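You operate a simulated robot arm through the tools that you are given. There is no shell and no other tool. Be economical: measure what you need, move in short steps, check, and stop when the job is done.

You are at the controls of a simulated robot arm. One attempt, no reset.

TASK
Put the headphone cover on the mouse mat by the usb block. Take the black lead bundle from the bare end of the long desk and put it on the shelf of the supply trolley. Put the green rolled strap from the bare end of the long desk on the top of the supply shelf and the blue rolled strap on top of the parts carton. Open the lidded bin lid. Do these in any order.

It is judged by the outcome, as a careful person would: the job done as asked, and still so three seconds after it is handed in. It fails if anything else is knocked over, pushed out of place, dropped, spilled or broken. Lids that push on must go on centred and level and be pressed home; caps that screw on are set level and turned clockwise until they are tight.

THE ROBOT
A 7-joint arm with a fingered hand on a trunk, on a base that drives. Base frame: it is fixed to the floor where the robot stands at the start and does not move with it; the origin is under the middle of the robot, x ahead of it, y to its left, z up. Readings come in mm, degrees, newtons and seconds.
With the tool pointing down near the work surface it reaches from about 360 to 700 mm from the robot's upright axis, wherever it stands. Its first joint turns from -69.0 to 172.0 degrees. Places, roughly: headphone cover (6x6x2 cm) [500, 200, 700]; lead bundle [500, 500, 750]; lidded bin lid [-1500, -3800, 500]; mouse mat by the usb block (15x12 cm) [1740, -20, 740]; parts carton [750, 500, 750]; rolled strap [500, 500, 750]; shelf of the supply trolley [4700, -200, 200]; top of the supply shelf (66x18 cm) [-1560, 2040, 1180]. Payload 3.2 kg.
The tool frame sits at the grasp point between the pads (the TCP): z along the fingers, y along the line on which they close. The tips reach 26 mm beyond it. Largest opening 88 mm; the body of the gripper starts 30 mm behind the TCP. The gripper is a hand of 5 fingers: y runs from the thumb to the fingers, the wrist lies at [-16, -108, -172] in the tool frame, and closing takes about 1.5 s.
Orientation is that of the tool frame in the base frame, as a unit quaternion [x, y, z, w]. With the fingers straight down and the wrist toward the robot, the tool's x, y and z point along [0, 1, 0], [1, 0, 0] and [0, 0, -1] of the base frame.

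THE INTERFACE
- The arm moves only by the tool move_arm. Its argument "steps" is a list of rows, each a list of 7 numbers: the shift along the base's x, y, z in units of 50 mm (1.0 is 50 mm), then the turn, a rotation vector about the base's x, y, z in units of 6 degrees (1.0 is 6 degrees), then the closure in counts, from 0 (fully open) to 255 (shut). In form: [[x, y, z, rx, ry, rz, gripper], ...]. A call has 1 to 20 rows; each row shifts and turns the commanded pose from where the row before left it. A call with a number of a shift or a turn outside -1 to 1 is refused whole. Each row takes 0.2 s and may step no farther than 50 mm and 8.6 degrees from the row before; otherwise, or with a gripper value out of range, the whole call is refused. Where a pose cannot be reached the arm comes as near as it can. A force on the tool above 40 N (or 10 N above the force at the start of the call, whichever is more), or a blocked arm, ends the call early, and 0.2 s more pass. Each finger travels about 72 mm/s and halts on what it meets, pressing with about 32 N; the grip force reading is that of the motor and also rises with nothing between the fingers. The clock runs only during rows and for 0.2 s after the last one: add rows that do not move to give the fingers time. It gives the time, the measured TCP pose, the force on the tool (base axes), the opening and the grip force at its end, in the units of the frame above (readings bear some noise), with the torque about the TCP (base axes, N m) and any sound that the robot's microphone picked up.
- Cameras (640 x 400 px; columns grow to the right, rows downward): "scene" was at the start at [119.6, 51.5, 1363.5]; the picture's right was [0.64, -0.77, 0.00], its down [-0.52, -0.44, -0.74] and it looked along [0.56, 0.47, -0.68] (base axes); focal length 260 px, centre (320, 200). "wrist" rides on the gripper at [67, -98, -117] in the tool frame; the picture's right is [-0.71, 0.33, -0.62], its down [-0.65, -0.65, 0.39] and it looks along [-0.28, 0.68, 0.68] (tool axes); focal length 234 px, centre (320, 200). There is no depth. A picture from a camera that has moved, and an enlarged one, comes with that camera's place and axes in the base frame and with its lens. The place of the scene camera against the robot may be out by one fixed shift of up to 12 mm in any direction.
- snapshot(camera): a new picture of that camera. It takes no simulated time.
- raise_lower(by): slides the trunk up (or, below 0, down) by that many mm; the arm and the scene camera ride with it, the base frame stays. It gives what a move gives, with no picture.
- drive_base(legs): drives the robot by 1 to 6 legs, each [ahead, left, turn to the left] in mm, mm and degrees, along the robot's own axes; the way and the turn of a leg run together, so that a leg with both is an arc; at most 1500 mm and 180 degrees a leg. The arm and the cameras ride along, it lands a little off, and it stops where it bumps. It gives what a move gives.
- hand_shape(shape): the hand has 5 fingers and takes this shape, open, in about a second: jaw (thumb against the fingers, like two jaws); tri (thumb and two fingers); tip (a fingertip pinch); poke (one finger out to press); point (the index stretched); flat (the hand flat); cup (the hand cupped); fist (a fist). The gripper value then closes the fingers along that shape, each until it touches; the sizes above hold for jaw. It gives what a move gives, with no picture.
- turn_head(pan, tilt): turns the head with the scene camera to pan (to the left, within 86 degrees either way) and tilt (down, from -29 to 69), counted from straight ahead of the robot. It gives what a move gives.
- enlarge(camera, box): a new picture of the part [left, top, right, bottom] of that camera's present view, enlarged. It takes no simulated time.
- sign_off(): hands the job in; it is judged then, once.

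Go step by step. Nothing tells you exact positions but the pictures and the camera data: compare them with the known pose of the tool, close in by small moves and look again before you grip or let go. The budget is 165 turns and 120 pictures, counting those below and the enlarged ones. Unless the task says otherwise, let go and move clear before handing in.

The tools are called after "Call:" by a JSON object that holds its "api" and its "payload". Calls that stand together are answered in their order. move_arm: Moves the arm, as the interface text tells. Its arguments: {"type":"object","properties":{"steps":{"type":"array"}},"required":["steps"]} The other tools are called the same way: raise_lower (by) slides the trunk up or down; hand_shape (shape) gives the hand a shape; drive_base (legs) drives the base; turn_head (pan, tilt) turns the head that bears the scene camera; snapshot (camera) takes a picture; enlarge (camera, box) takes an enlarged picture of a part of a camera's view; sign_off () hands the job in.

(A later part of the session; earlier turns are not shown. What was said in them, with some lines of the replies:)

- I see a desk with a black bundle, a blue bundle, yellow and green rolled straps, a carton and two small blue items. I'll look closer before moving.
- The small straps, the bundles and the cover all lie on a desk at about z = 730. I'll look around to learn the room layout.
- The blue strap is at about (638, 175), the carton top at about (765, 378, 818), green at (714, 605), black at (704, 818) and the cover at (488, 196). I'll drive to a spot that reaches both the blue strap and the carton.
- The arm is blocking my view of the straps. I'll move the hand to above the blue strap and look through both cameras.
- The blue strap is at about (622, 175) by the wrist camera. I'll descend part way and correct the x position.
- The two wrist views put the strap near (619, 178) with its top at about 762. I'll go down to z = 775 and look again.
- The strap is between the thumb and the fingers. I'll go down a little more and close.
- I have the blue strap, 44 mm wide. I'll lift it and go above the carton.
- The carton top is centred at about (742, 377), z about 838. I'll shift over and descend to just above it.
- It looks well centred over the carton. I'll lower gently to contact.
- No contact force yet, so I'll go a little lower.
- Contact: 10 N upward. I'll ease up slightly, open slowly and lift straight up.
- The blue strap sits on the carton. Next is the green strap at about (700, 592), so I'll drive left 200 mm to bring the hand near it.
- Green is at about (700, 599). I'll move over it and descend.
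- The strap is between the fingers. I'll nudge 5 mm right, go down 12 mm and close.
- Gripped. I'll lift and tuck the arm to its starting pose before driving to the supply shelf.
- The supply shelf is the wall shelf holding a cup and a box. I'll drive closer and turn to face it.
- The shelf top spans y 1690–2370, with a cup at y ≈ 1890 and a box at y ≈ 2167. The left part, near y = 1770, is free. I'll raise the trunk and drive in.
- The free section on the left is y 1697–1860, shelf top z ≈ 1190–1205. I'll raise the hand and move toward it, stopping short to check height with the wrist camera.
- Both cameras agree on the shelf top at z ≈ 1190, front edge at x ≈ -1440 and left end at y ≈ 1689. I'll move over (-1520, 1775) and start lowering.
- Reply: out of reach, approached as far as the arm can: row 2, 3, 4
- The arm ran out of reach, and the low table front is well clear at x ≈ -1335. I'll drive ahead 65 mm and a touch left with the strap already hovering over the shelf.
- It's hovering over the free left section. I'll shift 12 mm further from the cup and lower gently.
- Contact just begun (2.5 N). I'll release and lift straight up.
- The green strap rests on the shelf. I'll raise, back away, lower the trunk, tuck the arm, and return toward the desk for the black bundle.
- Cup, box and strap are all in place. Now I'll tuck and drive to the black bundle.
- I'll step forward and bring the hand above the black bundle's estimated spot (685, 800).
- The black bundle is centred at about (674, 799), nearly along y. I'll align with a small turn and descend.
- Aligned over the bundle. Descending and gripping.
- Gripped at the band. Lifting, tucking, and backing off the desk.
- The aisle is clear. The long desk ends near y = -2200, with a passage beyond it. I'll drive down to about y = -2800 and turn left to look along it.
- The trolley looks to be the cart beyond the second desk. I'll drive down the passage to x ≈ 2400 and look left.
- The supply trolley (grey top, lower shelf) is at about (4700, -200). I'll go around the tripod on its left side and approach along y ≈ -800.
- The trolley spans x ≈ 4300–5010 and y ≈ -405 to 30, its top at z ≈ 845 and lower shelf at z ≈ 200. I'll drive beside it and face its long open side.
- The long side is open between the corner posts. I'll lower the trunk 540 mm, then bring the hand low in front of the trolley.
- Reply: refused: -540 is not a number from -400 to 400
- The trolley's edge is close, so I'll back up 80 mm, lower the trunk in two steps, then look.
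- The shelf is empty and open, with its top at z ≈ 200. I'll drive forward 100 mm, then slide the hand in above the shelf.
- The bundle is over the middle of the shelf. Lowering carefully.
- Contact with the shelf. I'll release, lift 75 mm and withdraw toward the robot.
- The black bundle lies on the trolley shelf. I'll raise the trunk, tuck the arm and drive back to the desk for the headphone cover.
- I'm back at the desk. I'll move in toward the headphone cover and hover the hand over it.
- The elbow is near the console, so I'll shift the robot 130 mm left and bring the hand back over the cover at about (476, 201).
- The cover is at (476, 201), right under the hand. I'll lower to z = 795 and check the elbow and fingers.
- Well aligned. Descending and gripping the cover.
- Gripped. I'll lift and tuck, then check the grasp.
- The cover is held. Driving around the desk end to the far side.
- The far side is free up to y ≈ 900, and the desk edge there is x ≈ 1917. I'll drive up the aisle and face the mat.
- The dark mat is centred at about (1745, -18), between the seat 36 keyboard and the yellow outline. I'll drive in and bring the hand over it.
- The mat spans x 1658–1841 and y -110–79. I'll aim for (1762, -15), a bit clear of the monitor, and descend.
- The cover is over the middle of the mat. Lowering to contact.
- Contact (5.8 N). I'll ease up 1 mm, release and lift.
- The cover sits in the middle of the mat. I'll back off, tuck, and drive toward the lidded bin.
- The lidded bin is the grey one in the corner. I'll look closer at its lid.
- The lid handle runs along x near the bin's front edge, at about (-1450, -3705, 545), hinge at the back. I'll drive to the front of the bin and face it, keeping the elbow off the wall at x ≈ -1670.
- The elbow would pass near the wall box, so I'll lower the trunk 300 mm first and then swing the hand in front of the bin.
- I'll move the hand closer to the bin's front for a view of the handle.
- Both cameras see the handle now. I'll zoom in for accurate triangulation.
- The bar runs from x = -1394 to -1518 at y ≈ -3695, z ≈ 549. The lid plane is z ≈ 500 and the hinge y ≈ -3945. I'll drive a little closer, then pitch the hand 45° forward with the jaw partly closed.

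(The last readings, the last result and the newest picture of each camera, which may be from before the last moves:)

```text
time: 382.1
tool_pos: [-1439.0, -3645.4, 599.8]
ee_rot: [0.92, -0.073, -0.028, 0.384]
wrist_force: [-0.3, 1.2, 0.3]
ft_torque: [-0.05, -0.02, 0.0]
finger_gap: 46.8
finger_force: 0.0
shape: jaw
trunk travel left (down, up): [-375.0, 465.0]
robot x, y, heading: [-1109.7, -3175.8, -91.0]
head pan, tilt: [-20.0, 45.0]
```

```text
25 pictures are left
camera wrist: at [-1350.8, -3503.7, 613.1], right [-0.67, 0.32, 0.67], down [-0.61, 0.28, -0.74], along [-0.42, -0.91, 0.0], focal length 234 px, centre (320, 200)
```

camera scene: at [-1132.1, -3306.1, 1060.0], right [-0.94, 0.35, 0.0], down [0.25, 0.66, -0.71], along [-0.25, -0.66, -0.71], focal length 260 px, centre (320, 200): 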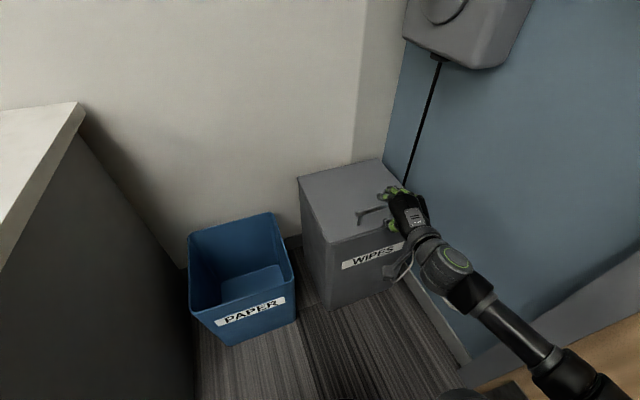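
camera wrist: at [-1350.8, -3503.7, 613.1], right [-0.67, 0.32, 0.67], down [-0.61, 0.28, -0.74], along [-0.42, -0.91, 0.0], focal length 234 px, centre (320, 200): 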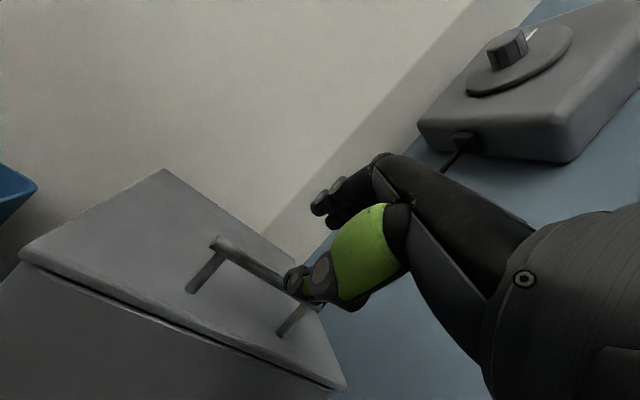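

The hand is aligned with the bar. I'll advance half way along the fingers and check.

Call:
{"api": "move_arm", "payload": {"steps": [[-0.07, -0.42, -0.42, 0, 0, 0, 120]]}}

Call:
{"api": "enlarge", "payload": {"camera": "scene", "box": [330, 150, 450, 270]}}

Call:
{"api": "enlarge", "payload": {"camera": "wrist", "box": [150, 150, 400, 400]}}

```text
time: 382.5
tool_pos: [-1444.7, -3665.9, 577.9]
ee_rot: [0.921, -0.073, -0.029, 0.383]
wrist_force: [0.9, 0.4, -0.7]
ft_torque: [0.01, -0.01, 0.02]
finger_gap: 46.8
finger_force: 0.1
shape: jaw
trunk travel left (down, up): [-375.0, 465.0]
robot x, y, heading: [-1105.9, -3179.4, -90.8]
head pan, tilt: [-20.0, 45.0]
```

```text
3.33 times, centred on (390, 210) of scene
camera zoom: at [-1132.1, -3306.2, 1059.9], right [-0.94, 0.35, 0.0], down [0.25, 0.66, -0.71], along [-0.25, -0.66, -0.71], focal length 868 px, centre (87, 167)
```

zoom: 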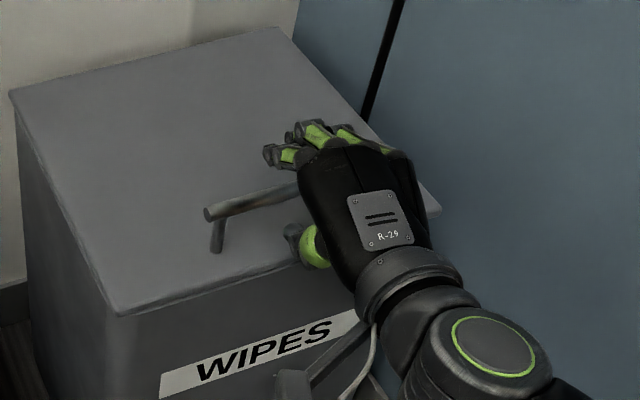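

```text
1.60 times, centred on (275, 275) of wrist
camera zoom: at [-1355.1, -3525.4, 592.2], right [-0.67, 0.32, 0.67], down [-0.61, 0.28, -0.74], along [-0.43, -0.9, 0.0], focal length 375 px, centre (392, 80)
```

zoom: 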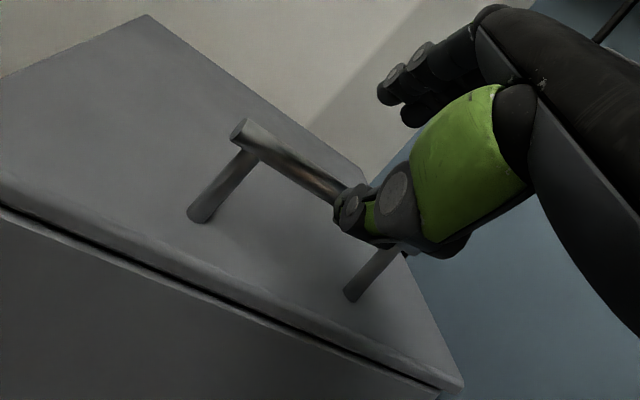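

Comparing the wrist views puts the bar lower: y ≈ -3710, z ≈ 524, x -1401 to -1530, lid at z ≈ 478. I'll correct downward and centre on it, then advance.

Call:
{"api": "move_arm", "payload": {"steps": [[-0.28, 0, -0.22, 0, 0, 0, 120], [-0.06, -0.42, -0.42, 0, 0, 0, 120]]}}

Call:
{"api": "enlarge", "payload": {"camera": "wrist", "box": [150, 150, 400, 400]}}

```text
time: 383.1
tool_pos: [-1461.5, -3684.9, 547.9]
ee_rot: [0.92, -0.072, -0.028, 0.383]
wrist_force: [0.7, -0.8, 0.4]
ft_torque: [-0.02, -0.02, -0.02]
finger_gap: 46.9
finger_force: 0.2
shape: jaw
trunk travel left (down, up): [-375.0, 465.0]
robot x, y, heading: [-1111.7, -3179.6, -90.9]
head pan, tilt: [-20.0, 45.0]
```

```text
1.60 times, centred on (275, 275) of wrist
camera zoom: at [-1372.9, -3545.9, 560.1], right [-0.67, 0.32, 0.67], down [-0.61, 0.28, -0.74], along [-0.43, -0.91, 0.0], focal length 375 px, centre (392, 80)
```

zoom: 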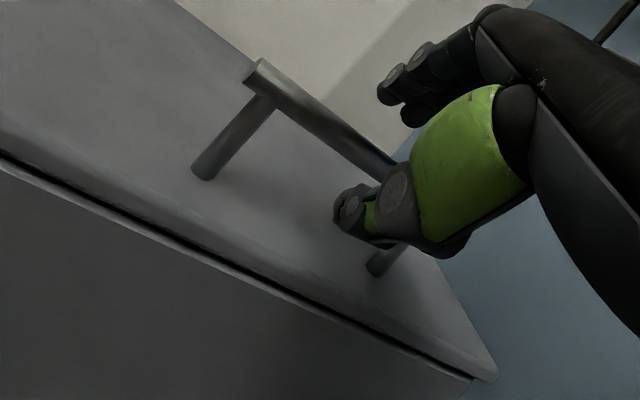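

Thumb below, fingers above the bar, on line. Advancing 28 mm and closing.

Call:
{"api": "move_arm", "payload": {"steps": [[-0.06, -0.39, -0.39, 0, 0, 0, 120], [0, 0, 0, 0, 0, 0, 190], [0, 0, 0, 0, 0, 0, 255], [0, 0, 0, 0, 0, 0, 255], [0, 0, 0, 0, 0, 0, 255], [0, 0, 0, 0, 0, 0, 255]]}}

Call:
{"api": "snapshot", "payload": {"camera": "wrist"}}

```text
time: 384.5
tool_pos: [-1464.6, -3706.2, 526.2]
ee_rot: [0.92, -0.073, -0.029, 0.383]
wrist_force: [-1.3, -6.2, -1.0]
ft_torque: [-0.06, 0.23, 0.05]
finger_gap: 4.9
finger_force: 31.8
shape: jaw
trunk travel left (down, up): [-375.0, 465.0]
robot x, y, heading: [-1109.9, -3178.0, -90.9]
head pan, tilt: [-20.0, 45.0]
```

```text
21 pictures are left
camera wrist: at [-1375.6, -3565.7, 539.8], right [-0.67, 0.32, 0.67], down [-0.61, 0.28, -0.74], along [-0.43, -0.9, 0.0], focal length 234 px, centre (320, 200)
```

wrist: 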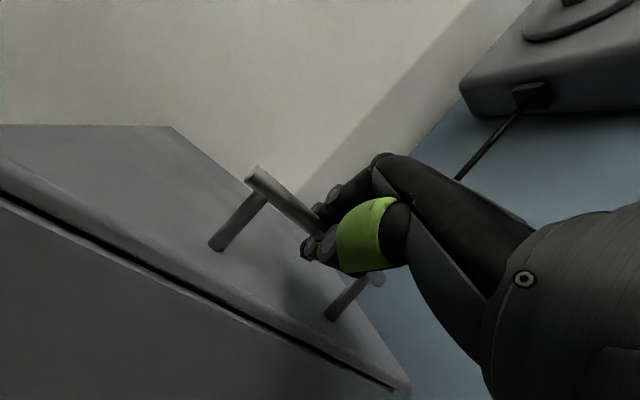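

The handle is held. I'll lift along the hinge arc in small steps, watching force.

Call:
{"api": "move_arm", "payload": {"steps": [[0, -0.108, 0.456, 0, 0, 0, 255], [0, -0.148, 0.446, 0, 0, 0, 255], [0, -0.186, 0.43, 0, 0, 0, 255], [0, -0.224, 0.412, 0, 0, 0, 255]]}}

Call:
{"api": "snapshot", "payload": {"camera": "scene"}}

```text
time: 385.5
tool_pos: [-1464.1, -3739.4, 612.9]
ee_rot: [0.921, -0.073, -0.029, 0.382]
wrist_force: [2.8, -3.8, -3.0]
ft_torque: [0.15, 0.04, 0.14]
finger_gap: 5.5
finger_force: 31.8
shape: jaw
trunk travel left (down, up): [-375.0, 465.0]
robot x, y, heading: [-1108.1, -3179.6, -90.5]
head pan, tilt: [-20.0, 45.0]
```

```text
20 pictures are left
camera scene: at [-1132.0, -3307.0, 1059.8], right [-0.94, 0.35, 0.0], down [0.25, 0.66, -0.71], along [-0.25, -0.66, -0.71], focal length 260 px, centre (320, 200)
```

scene: 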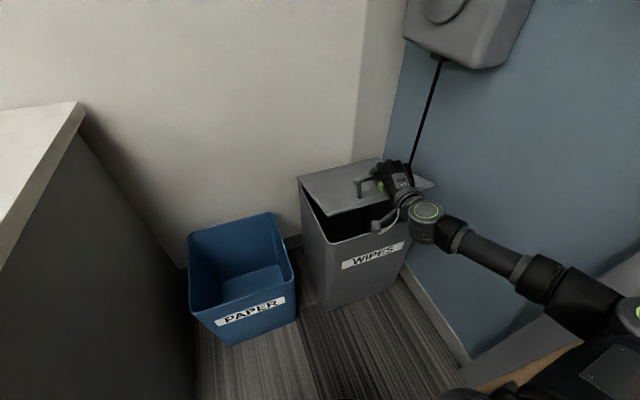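

The lid is opening smoothly (~20°). Continuing the arc.

Call:
{"api": "move_arm", "payload": {"steps": [[0, -0.258, 0.392, 0, 0, 0, 255], [0, -0.292, 0.368, 0, 0, 0, 255], [0, -0.322, 0.342, 0, 0, 0, 255], [0, -0.35, 0.312, 0, 0, 0, 255]]}}

Call:
{"api": "snapshot", "payload": {"camera": "scene"}}

```text
time: 386.5
tool_pos: [-1464.8, -3801.9, 682.3]
ee_rot: [0.921, -0.073, -0.029, 0.382]
wrist_force: [4.6, -4.9, -5.7]
ft_torque: [0.19, 0.11, 0.16]
finger_gap: 5.6
finger_force: 31.6
shape: jaw
trunk travel left (down, up): [-375.0, 465.0]
robot x, y, heading: [-1106.5, -3180.1, -90.9]
head pan, tilt: [-20.0, 45.0]
```

```text
19 pictures are left
camera scene: at [-1131.9, -3307.7, 1059.7], right [-0.94, 0.35, 0.0], down [0.25, 0.66, -0.71], along [-0.25, -0.66, -0.71], focal length 260 px, centre (320, 200)
```

scene: 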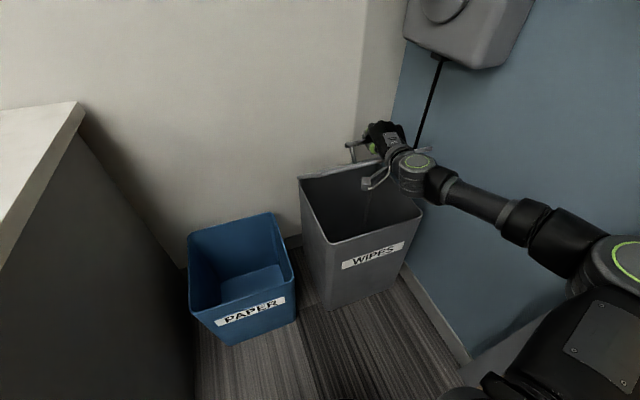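

Call:
{"api": "move_arm", "payload": {"steps": [[0, -0.378, 0.278, 0, 0, 0, 255], [0, -0.4, 0.246, 0, 0, 0, 255], [0, -0.42, 0.212, 0, 0, 0, 255]]}}

Call:
{"api": "enlarge", "payload": {"camera": "scene", "box": [280, 90, 440, 250]}}

```text
time: 387.3
tool_pos: [-1465.0, -3861.5, 719.4]
ee_rot: [0.92, -0.074, -0.03, 0.383]
wrist_force: [2.6, -3.4, -7.3]
ft_torque: [0.21, 0.08, 0.2]
finger_gap: 5.5
finger_force: 32.0
shape: jaw
trunk travel left (down, up): [-375.0, 465.0]
robot x, y, heading: [-1108.0, -3178.8, -90.8]
head pan, tilt: [-20.0, 45.0]
```

```text
2.50 times, centred on (360, 170) of scene
camera zoom: at [-1132.4, -3308.0, 1059.6], right [-0.94, 0.35, 0.0], down [0.25, 0.66, -0.71], along [-0.25, -0.66, -0.71], focal length 651 px, centre (220, 275)
```

zoom: 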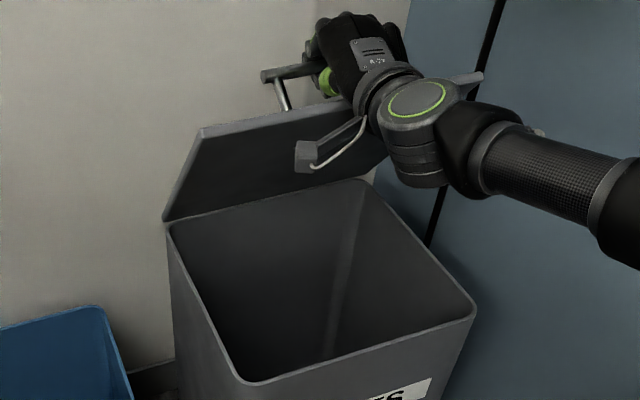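

The lid is about 55° open. I'll loosen the grip slightly, thumb still under the bar, to see whether the lid holds by itself.

Call:
{"api": "move_arm", "payload": {"steps": [[0, 0, 0, 0, 0, 0, 180], [0, 0, 0, 0, 0, 0, 140], [0, 0, 0, 0, 0, 0, 140], [0, 0, 0, 0, 0, 0, 140]]}}

Call:
{"api": "enlarge", "payload": {"camera": "scene", "box": [280, 90, 440, 250]}}

```text
time: 388.3
tool_pos: [-1465.4, -3859.2, 722.0]
ee_rot: [0.92, -0.073, -0.03, 0.384]
wrist_force: [0.4, 0.1, -0.3]
ft_torque: [0.02, -0.02, 0.0]
finger_gap: 39.0
finger_force: 0.1
shape: jaw
trunk travel left (down, up): [-375.0, 465.0]
robot x, y, heading: [-1109.2, -3175.4, -90.8]
head pan, tilt: [-20.0, 45.0]
```

```text
2.50 times, centred on (360, 170) of scene
camera zoom: at [-1132.0, -3306.2, 1060.0], right [-0.94, 0.35, 0.0], down [0.25, 0.66, -0.71], along [-0.25, -0.66, -0.71], focal length 651 px, centre (220, 275)
```

zoom: 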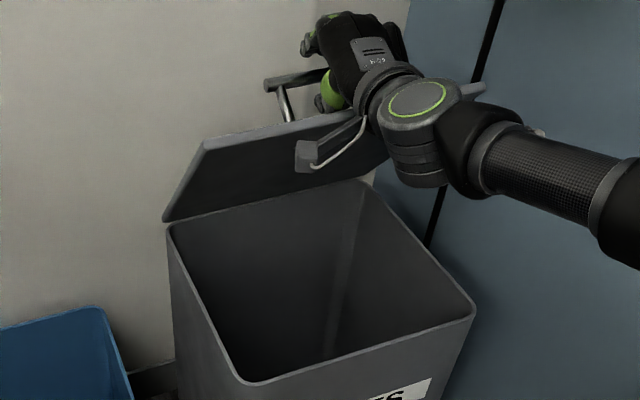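

Force is zero with the jaw open, so the lid may hold by friction. I'll wait a second and compare.

Call:
{"api": "move_arm", "payload": {"steps": [[0, 0, 0, 0, 0, 0, 140], [0, 0, 0, 0, 0, 0, 120], [0, 0, 0, 0, 0, 0, 120], [0, 0, 0, 0, 0, 0, 120], [0, 0, 0, 0, 0, 0, 120], [0, 0, 0, 0, 0, 0, 120], [0, 0, 0, 0, 0, 0, 120]]}}

Call:
{"api": "enlarge", "payload": {"camera": "scene", "box": [280, 90, 440, 250]}}

Call:
{"api": "enlarge", "payload": {"camera": "wrist", "box": [150, 100, 450, 350]}}

```text
time: 389.9
tool_pos: [-1464.2, -3860.9, 720.9]
ee_rot: [0.92, -0.073, -0.029, 0.383]
wrist_force: [-1.6, 0.4, 0.7]
ft_torque: [0.01, 0.04, 0.01]
finger_gap: 46.1
finger_force: 0.1
shape: jaw
trunk travel left (down, up): [-375.0, 465.0]
robot x, y, heading: [-1109.5, -3176.4, -91.0]
head pan, tilt: [-20.0, 45.0]
```

```text
2.50 times, centred on (360, 170) of scene
camera zoom: at [-1132.0, -3306.2, 1059.9], right [-0.94, 0.35, 0.0], down [0.25, 0.66, -0.71], along [-0.25, -0.66, -0.71], focal length 651 px, centre (220, 275)
```

zoom: 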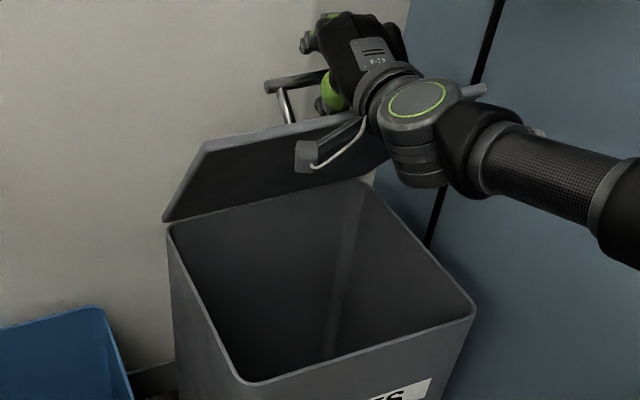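

```text
1.60 times, centred on (300, 225) of wrist
camera zoom: at [-1375.4, -3720.2, 735.0], right [-0.67, 0.32, 0.67], down [-0.61, 0.28, -0.74], along [-0.43, -0.9, 0.0], focal length 375 px, centre (352, 160)
```

zoom: 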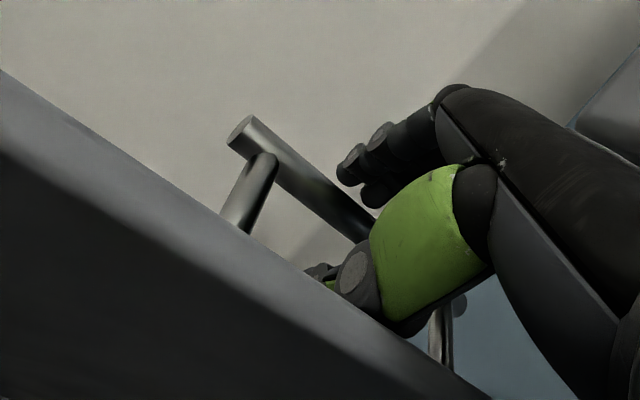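

The hinge holds by friction. I'll withdraw from the handle, bring the hand down in front of the lid's underside, and push it further open.

Call:
{"api": "move_arm", "payload": {"steps": [[0.08, 0.5, 0.52, 0, 0, 0, 120], [0.08, 0.5, 0.52, 0, 0, 0, 120], [0.08, 0.5, 0.52, 0, 0, 0, 120], [0, 0.9, 0.2, 0, 0, 0, 120], [0, 0.9, 0, 0, 0, 0, 200], [0, 0.6, -0.5, 0, 0, 0, 255], [0, 0.3, -0.9, 0, 0, 0, 255], [0, 0, -0.9, 0, 0, 0, 255], [0, 0, -0.8, 0, 0, 0, 255]]}}

Call:
{"api": "snapshot", "payload": {"camera": "scene"}}

Call:
{"api": "snapshot", "payload": {"camera": "wrist"}}

```text
time: 391.9
tool_pos: [-1452.2, -3650.9, 654.4]
ee_rot: [0.92, -0.073, -0.028, 0.384]
wrist_force: [-0.5, -0.2, 1.1]
ft_torque: [0.01, 0.02, -0.02]
finger_gap: 0.0
finger_force: 31.8
shape: jaw
out of reach, approached as far as the arm can: row 3
trunk travel left (down, up): [-375.0, 465.0]
robot x, y, heading: [-1107.2, -3180.9, -90.8]
head pan, tilt: [-20.0, 45.0]
```

```text
14 pictures are left
camera scene: at [-1132.1, -3306.2, 1060.0], right [-0.94, 0.35, 0.0], down [0.25, 0.66, -0.71], along [-0.25, -0.66, -0.71], focal length 260 px, centre (320, 200)
```

scene: 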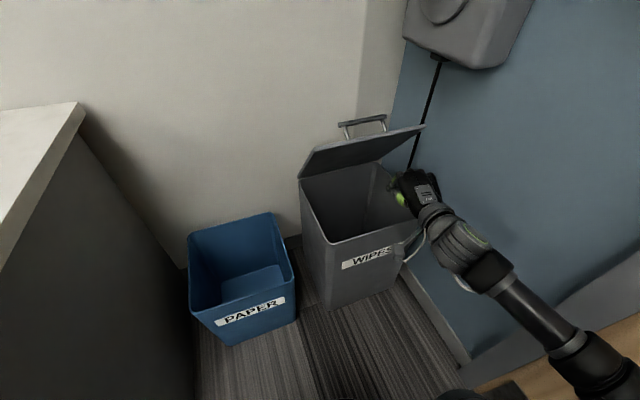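

```text
13 pictures are left
camera wrist: at [-1363.1, -3509.6, 668.2], right [-0.67, 0.32, 0.67], down [-0.61, 0.28, -0.74], along [-0.43, -0.9, 0.01], focal length 234 px, centre (320, 200)
```

wrist: 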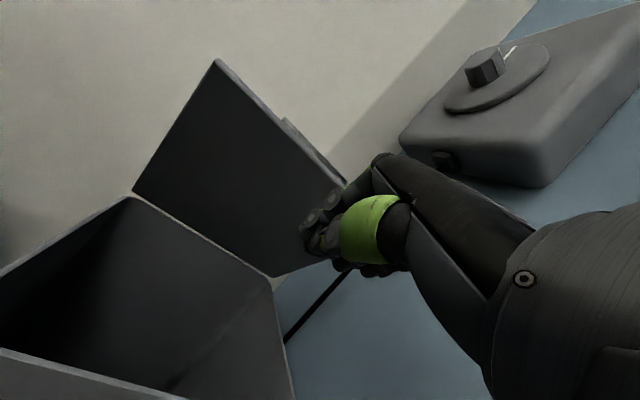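

The lid stays put. Now I'll push its underside back with the closed hand.

Call:
{"api": "move_arm", "payload": {"steps": [[0, -0.9, 0.1, 0, 0, 0, 255], [0, -0.9, 0.1, 0, 0, 0, 255], [0, -0.6, 0.1, 0, 0, 0, 255], [0, -0.4, 0.1, 0, 0, 0, 255], [0, -0.4, 0.1, 0, 0, 0, 255], [0, -0.4, 0.1, 0, 0, 0, 255]]}}

Call:
{"api": "snapshot", "payload": {"camera": "scene"}}

```text
time: 393.3
tool_pos: [-1453.8, -3829.5, 685.4]
ee_rot: [0.92, -0.073, -0.03, 0.383]
wrist_force: [-0.1, -0.1, 0.2]
ft_torque: [0.01, 0.05, 0.03]
finger_gap: 0.0
finger_force: 32.2
shape: jaw
trunk travel left (down, up): [-375.0, 465.0]
robot x, y, heading: [-1110.4, -3173.3, -90.8]
head pan, tilt: [-20.0, 45.0]
```

```text
12 pictures are left
camera scene: at [-1131.9, -3306.3, 1059.9], right [-0.94, 0.35, 0.0], down [0.25, 0.66, -0.71], along [-0.25, -0.66, -0.71], focal length 260 px, centre (320, 200)
```

scene: 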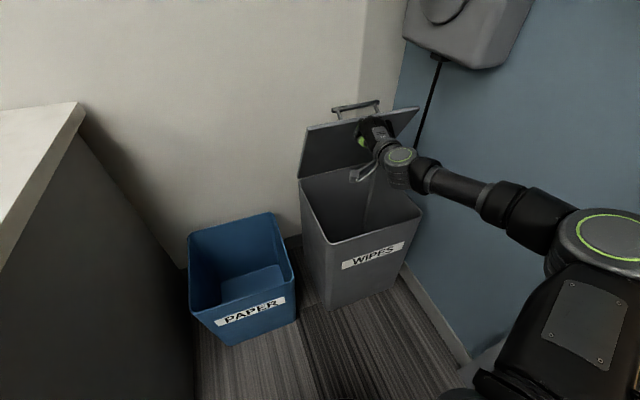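

The lid is moving up, at about 65–70°. I'll push further, then use the base for the remaining distance.

Call:
{"api": "move_arm", "payload": {"steps": [[0, -0.4, 0, 0, 0, 0, 255], [0, -0.4, 0, 0, 0, 0, 255]]}}

Call:
{"api": "drive_base", "payload": {"legs": [[40, 0, 0]]}}

Call:
{"api": "enlarge", "payload": {"camera": "scene", "box": [270, 70, 450, 260]}}

```text
time: 393.9
tool_pos: [-1452.7, -3869.2, 684.9]
ee_rot: [0.92, -0.073, -0.029, 0.383]
wrist_force: [-0.5, 0.0, -0.6]
ft_torque: [-0.01, -0.03, 0.01]
finger_gap: 0.3
finger_force: 31.9
shape: jaw
trunk travel left (down, up): [-375.0, 465.0]
robot x, y, heading: [-1106.9, -3177.7, -90.6]
head pan, tilt: [-20.0, 45.0]
```

```text
time: 394.8
tool_pos: [-1453.5, -3910.3, 684.7]
ee_rot: [0.92, -0.074, -0.03, 0.383]
wrist_force: [0.6, 0.4, 0.6]
ft_torque: [-0.02, 0.03, 0.01]
finger_gap: 0.0
finger_force: 31.7
shape: jaw
trunk travel left (down, up): [-375.0, 465.0]
robot x, y, heading: [-1105.3, -3219.1, -90.7]
head pan, tilt: [-20.0, 45.0]
```

```text
2.11 times, centred on (360, 165) of scene
camera zoom: at [-1132.6, -3346.9, 1059.9], right [-0.94, 0.35, 0.0], down [0.25, 0.66, -0.71], along [-0.25, -0.66, -0.71], focal length 548 px, centre (236, 274)
```

zoom: 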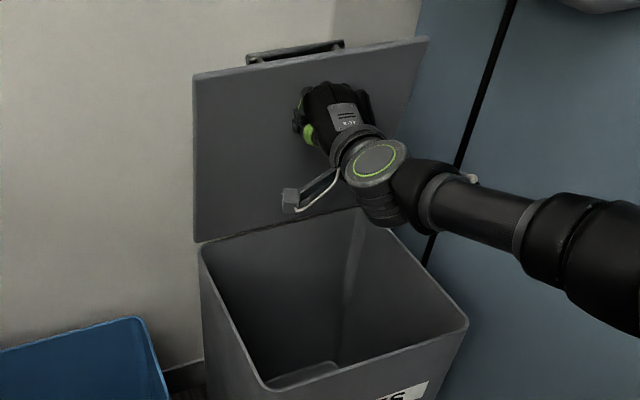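

The lid is around 82°. I'll nudge it a bit more, then retreat and check it stays.

Call:
{"api": "move_arm", "payload": {"steps": [[0, -0.2, 0, 0, 0, 0, 255], [0, -0.2, 0, 0, 0, 0, 255]]}}

Call:
{"api": "move_arm", "payload": {"steps": [[0, 0.5, 0.1, 0, 0, 0, 255], [0, 0.9, 0.1, 0, 0, 0, 255], [0, 0.9, 0.1, 0, 0, 0, 255], [0, 0.9, 0.1, 0, 0, 0, 255], [0, 0.9, 0.1, 0, 0, 0, 255]]}}

Call:
{"api": "snapshot", "payload": {"camera": "scene"}}

```text
time: 395.4
tool_pos: [-1453.0, -3929.5, 684.2]
ee_rot: [0.92, -0.073, -0.029, 0.383]
wrist_force: [-0.6, -0.2, -0.8]
ft_torque: [-0.02, -0.02, 0.01]
finger_gap: 0.1
finger_force: 32.2
shape: jaw
trunk travel left (down, up): [-375.0, 465.0]
robot x, y, heading: [-1109.4, -3221.6, -90.8]
head pan, tilt: [-20.0, 45.0]
```

```text
time: 396.6
tool_pos: [-1453.4, -3724.9, 710.4]
ee_rot: [0.92, -0.073, -0.029, 0.384]
wrist_force: [0.1, 0.6, 0.1]
ft_torque: [0.0, -0.03, 0.03]
finger_gap: 0.3
finger_force: 32.0
shape: jaw
trunk travel left (down, up): [-375.0, 465.0]
robot x, y, heading: [-1107.3, -3220.4, -90.6]
head pan, tilt: [-20.0, 45.0]
```

```text
10 pictures are left
camera scene: at [-1132.4, -3346.2, 1059.9], right [-0.94, 0.35, 0.0], down [0.25, 0.66, -0.71], along [-0.25, -0.66, -0.71], focal length 260 px, centre (320, 200)
```

scene: 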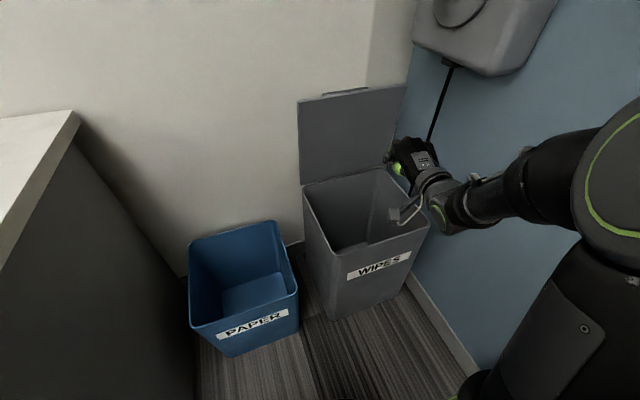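

The lid stands upright on its own and the bin hasn't moved. I'll back clear and check once more that it stays.

Call:
{"api": "drive_base", "payload": {"legs": [[-250, 0, 0]]}}

Call:
{"api": "move_arm", "payload": {"steps": [[0, 0, 0, 0, 0, 0, 0], [0, 0, 0, 0, 0, 0, 0], [0, 0, 0, 0, 0, 0, 0], [0, 0, 0, 0, 0, 0, 0], [0, 0, 0, 0, 0, 0, 0], [0, 0, 0, 0, 0, 0, 0], [0, 0, 0, 0, 0, 0, 0], [0, 0, 0, 0, 0, 0, 0], [0, 0, 0, 0, 0, 0, 0], [0, 0, 0, 0, 0, 0, 0]]}}

Call:
{"api": "snapshot", "payload": {"camera": "scene"}}

```text
time: 398.4
tool_pos: [-1449.6, -3475.6, 709.4]
ee_rot: [0.92, -0.073, -0.029, 0.385]
wrist_force: [0.7, 0.2, 0.4]
ft_torque: [-0.01, -0.01, -0.01]
finger_gap: 0.1
finger_force: 31.3
shape: jaw
trunk travel left (down, up): [-375.0, 465.0]
robot x, y, heading: [-1102.4, -2969.6, -90.9]
head pan, tilt: [-20.0, 45.0]
```

```text
time: 400.6
tool_pos: [-1450.7, -3476.5, 710.2]
ee_rot: [0.92, -0.074, -0.029, 0.383]
wrist_force: [0.4, -0.4, 0.3]
ft_torque: [-0.02, 0.0, 0.01]
finger_gap: 87.8
finger_force: 0.0
shape: jaw
trunk travel left (down, up): [-375.0, 465.0]
robot x, y, heading: [-1104.8, -2970.3, -90.6]
head pan, tilt: [-20.0, 45.0]
```

```text
9 pictures are left
camera scene: at [-1129.2, -3097.4, 1060.0], right [-0.93, 0.36, 0.0], down [0.25, 0.66, -0.71], along [-0.25, -0.66, -0.71], focal length 260 px, centre (320, 200)
```

scene: 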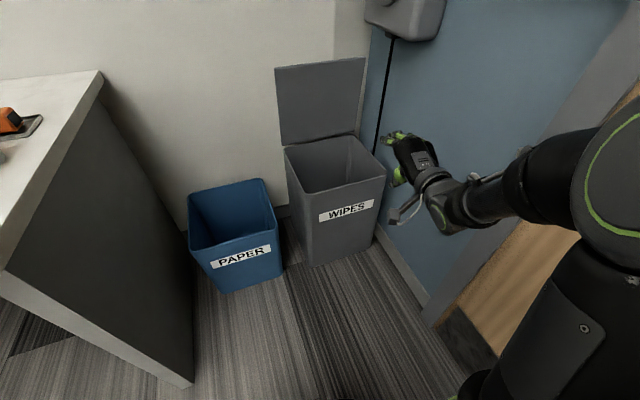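

The lid stays fully open by itself, all the items are placed, and the hand is clear of everything. Signing off.

Call:
{"api": "sign_off", "payload": {}}

```text
The job is handed in.
```

All five jobs are done and handed in:
- **Headphone cover:** on the mouse mat by the usb block.
- **Black lead bundle:** on the supply trolley's shelf.
- **Green strap:** on top of the supply shelf.
- **Blue strap:** on top of the parts carton.
- **Lidded bin:** lid open and standing upright by itself.
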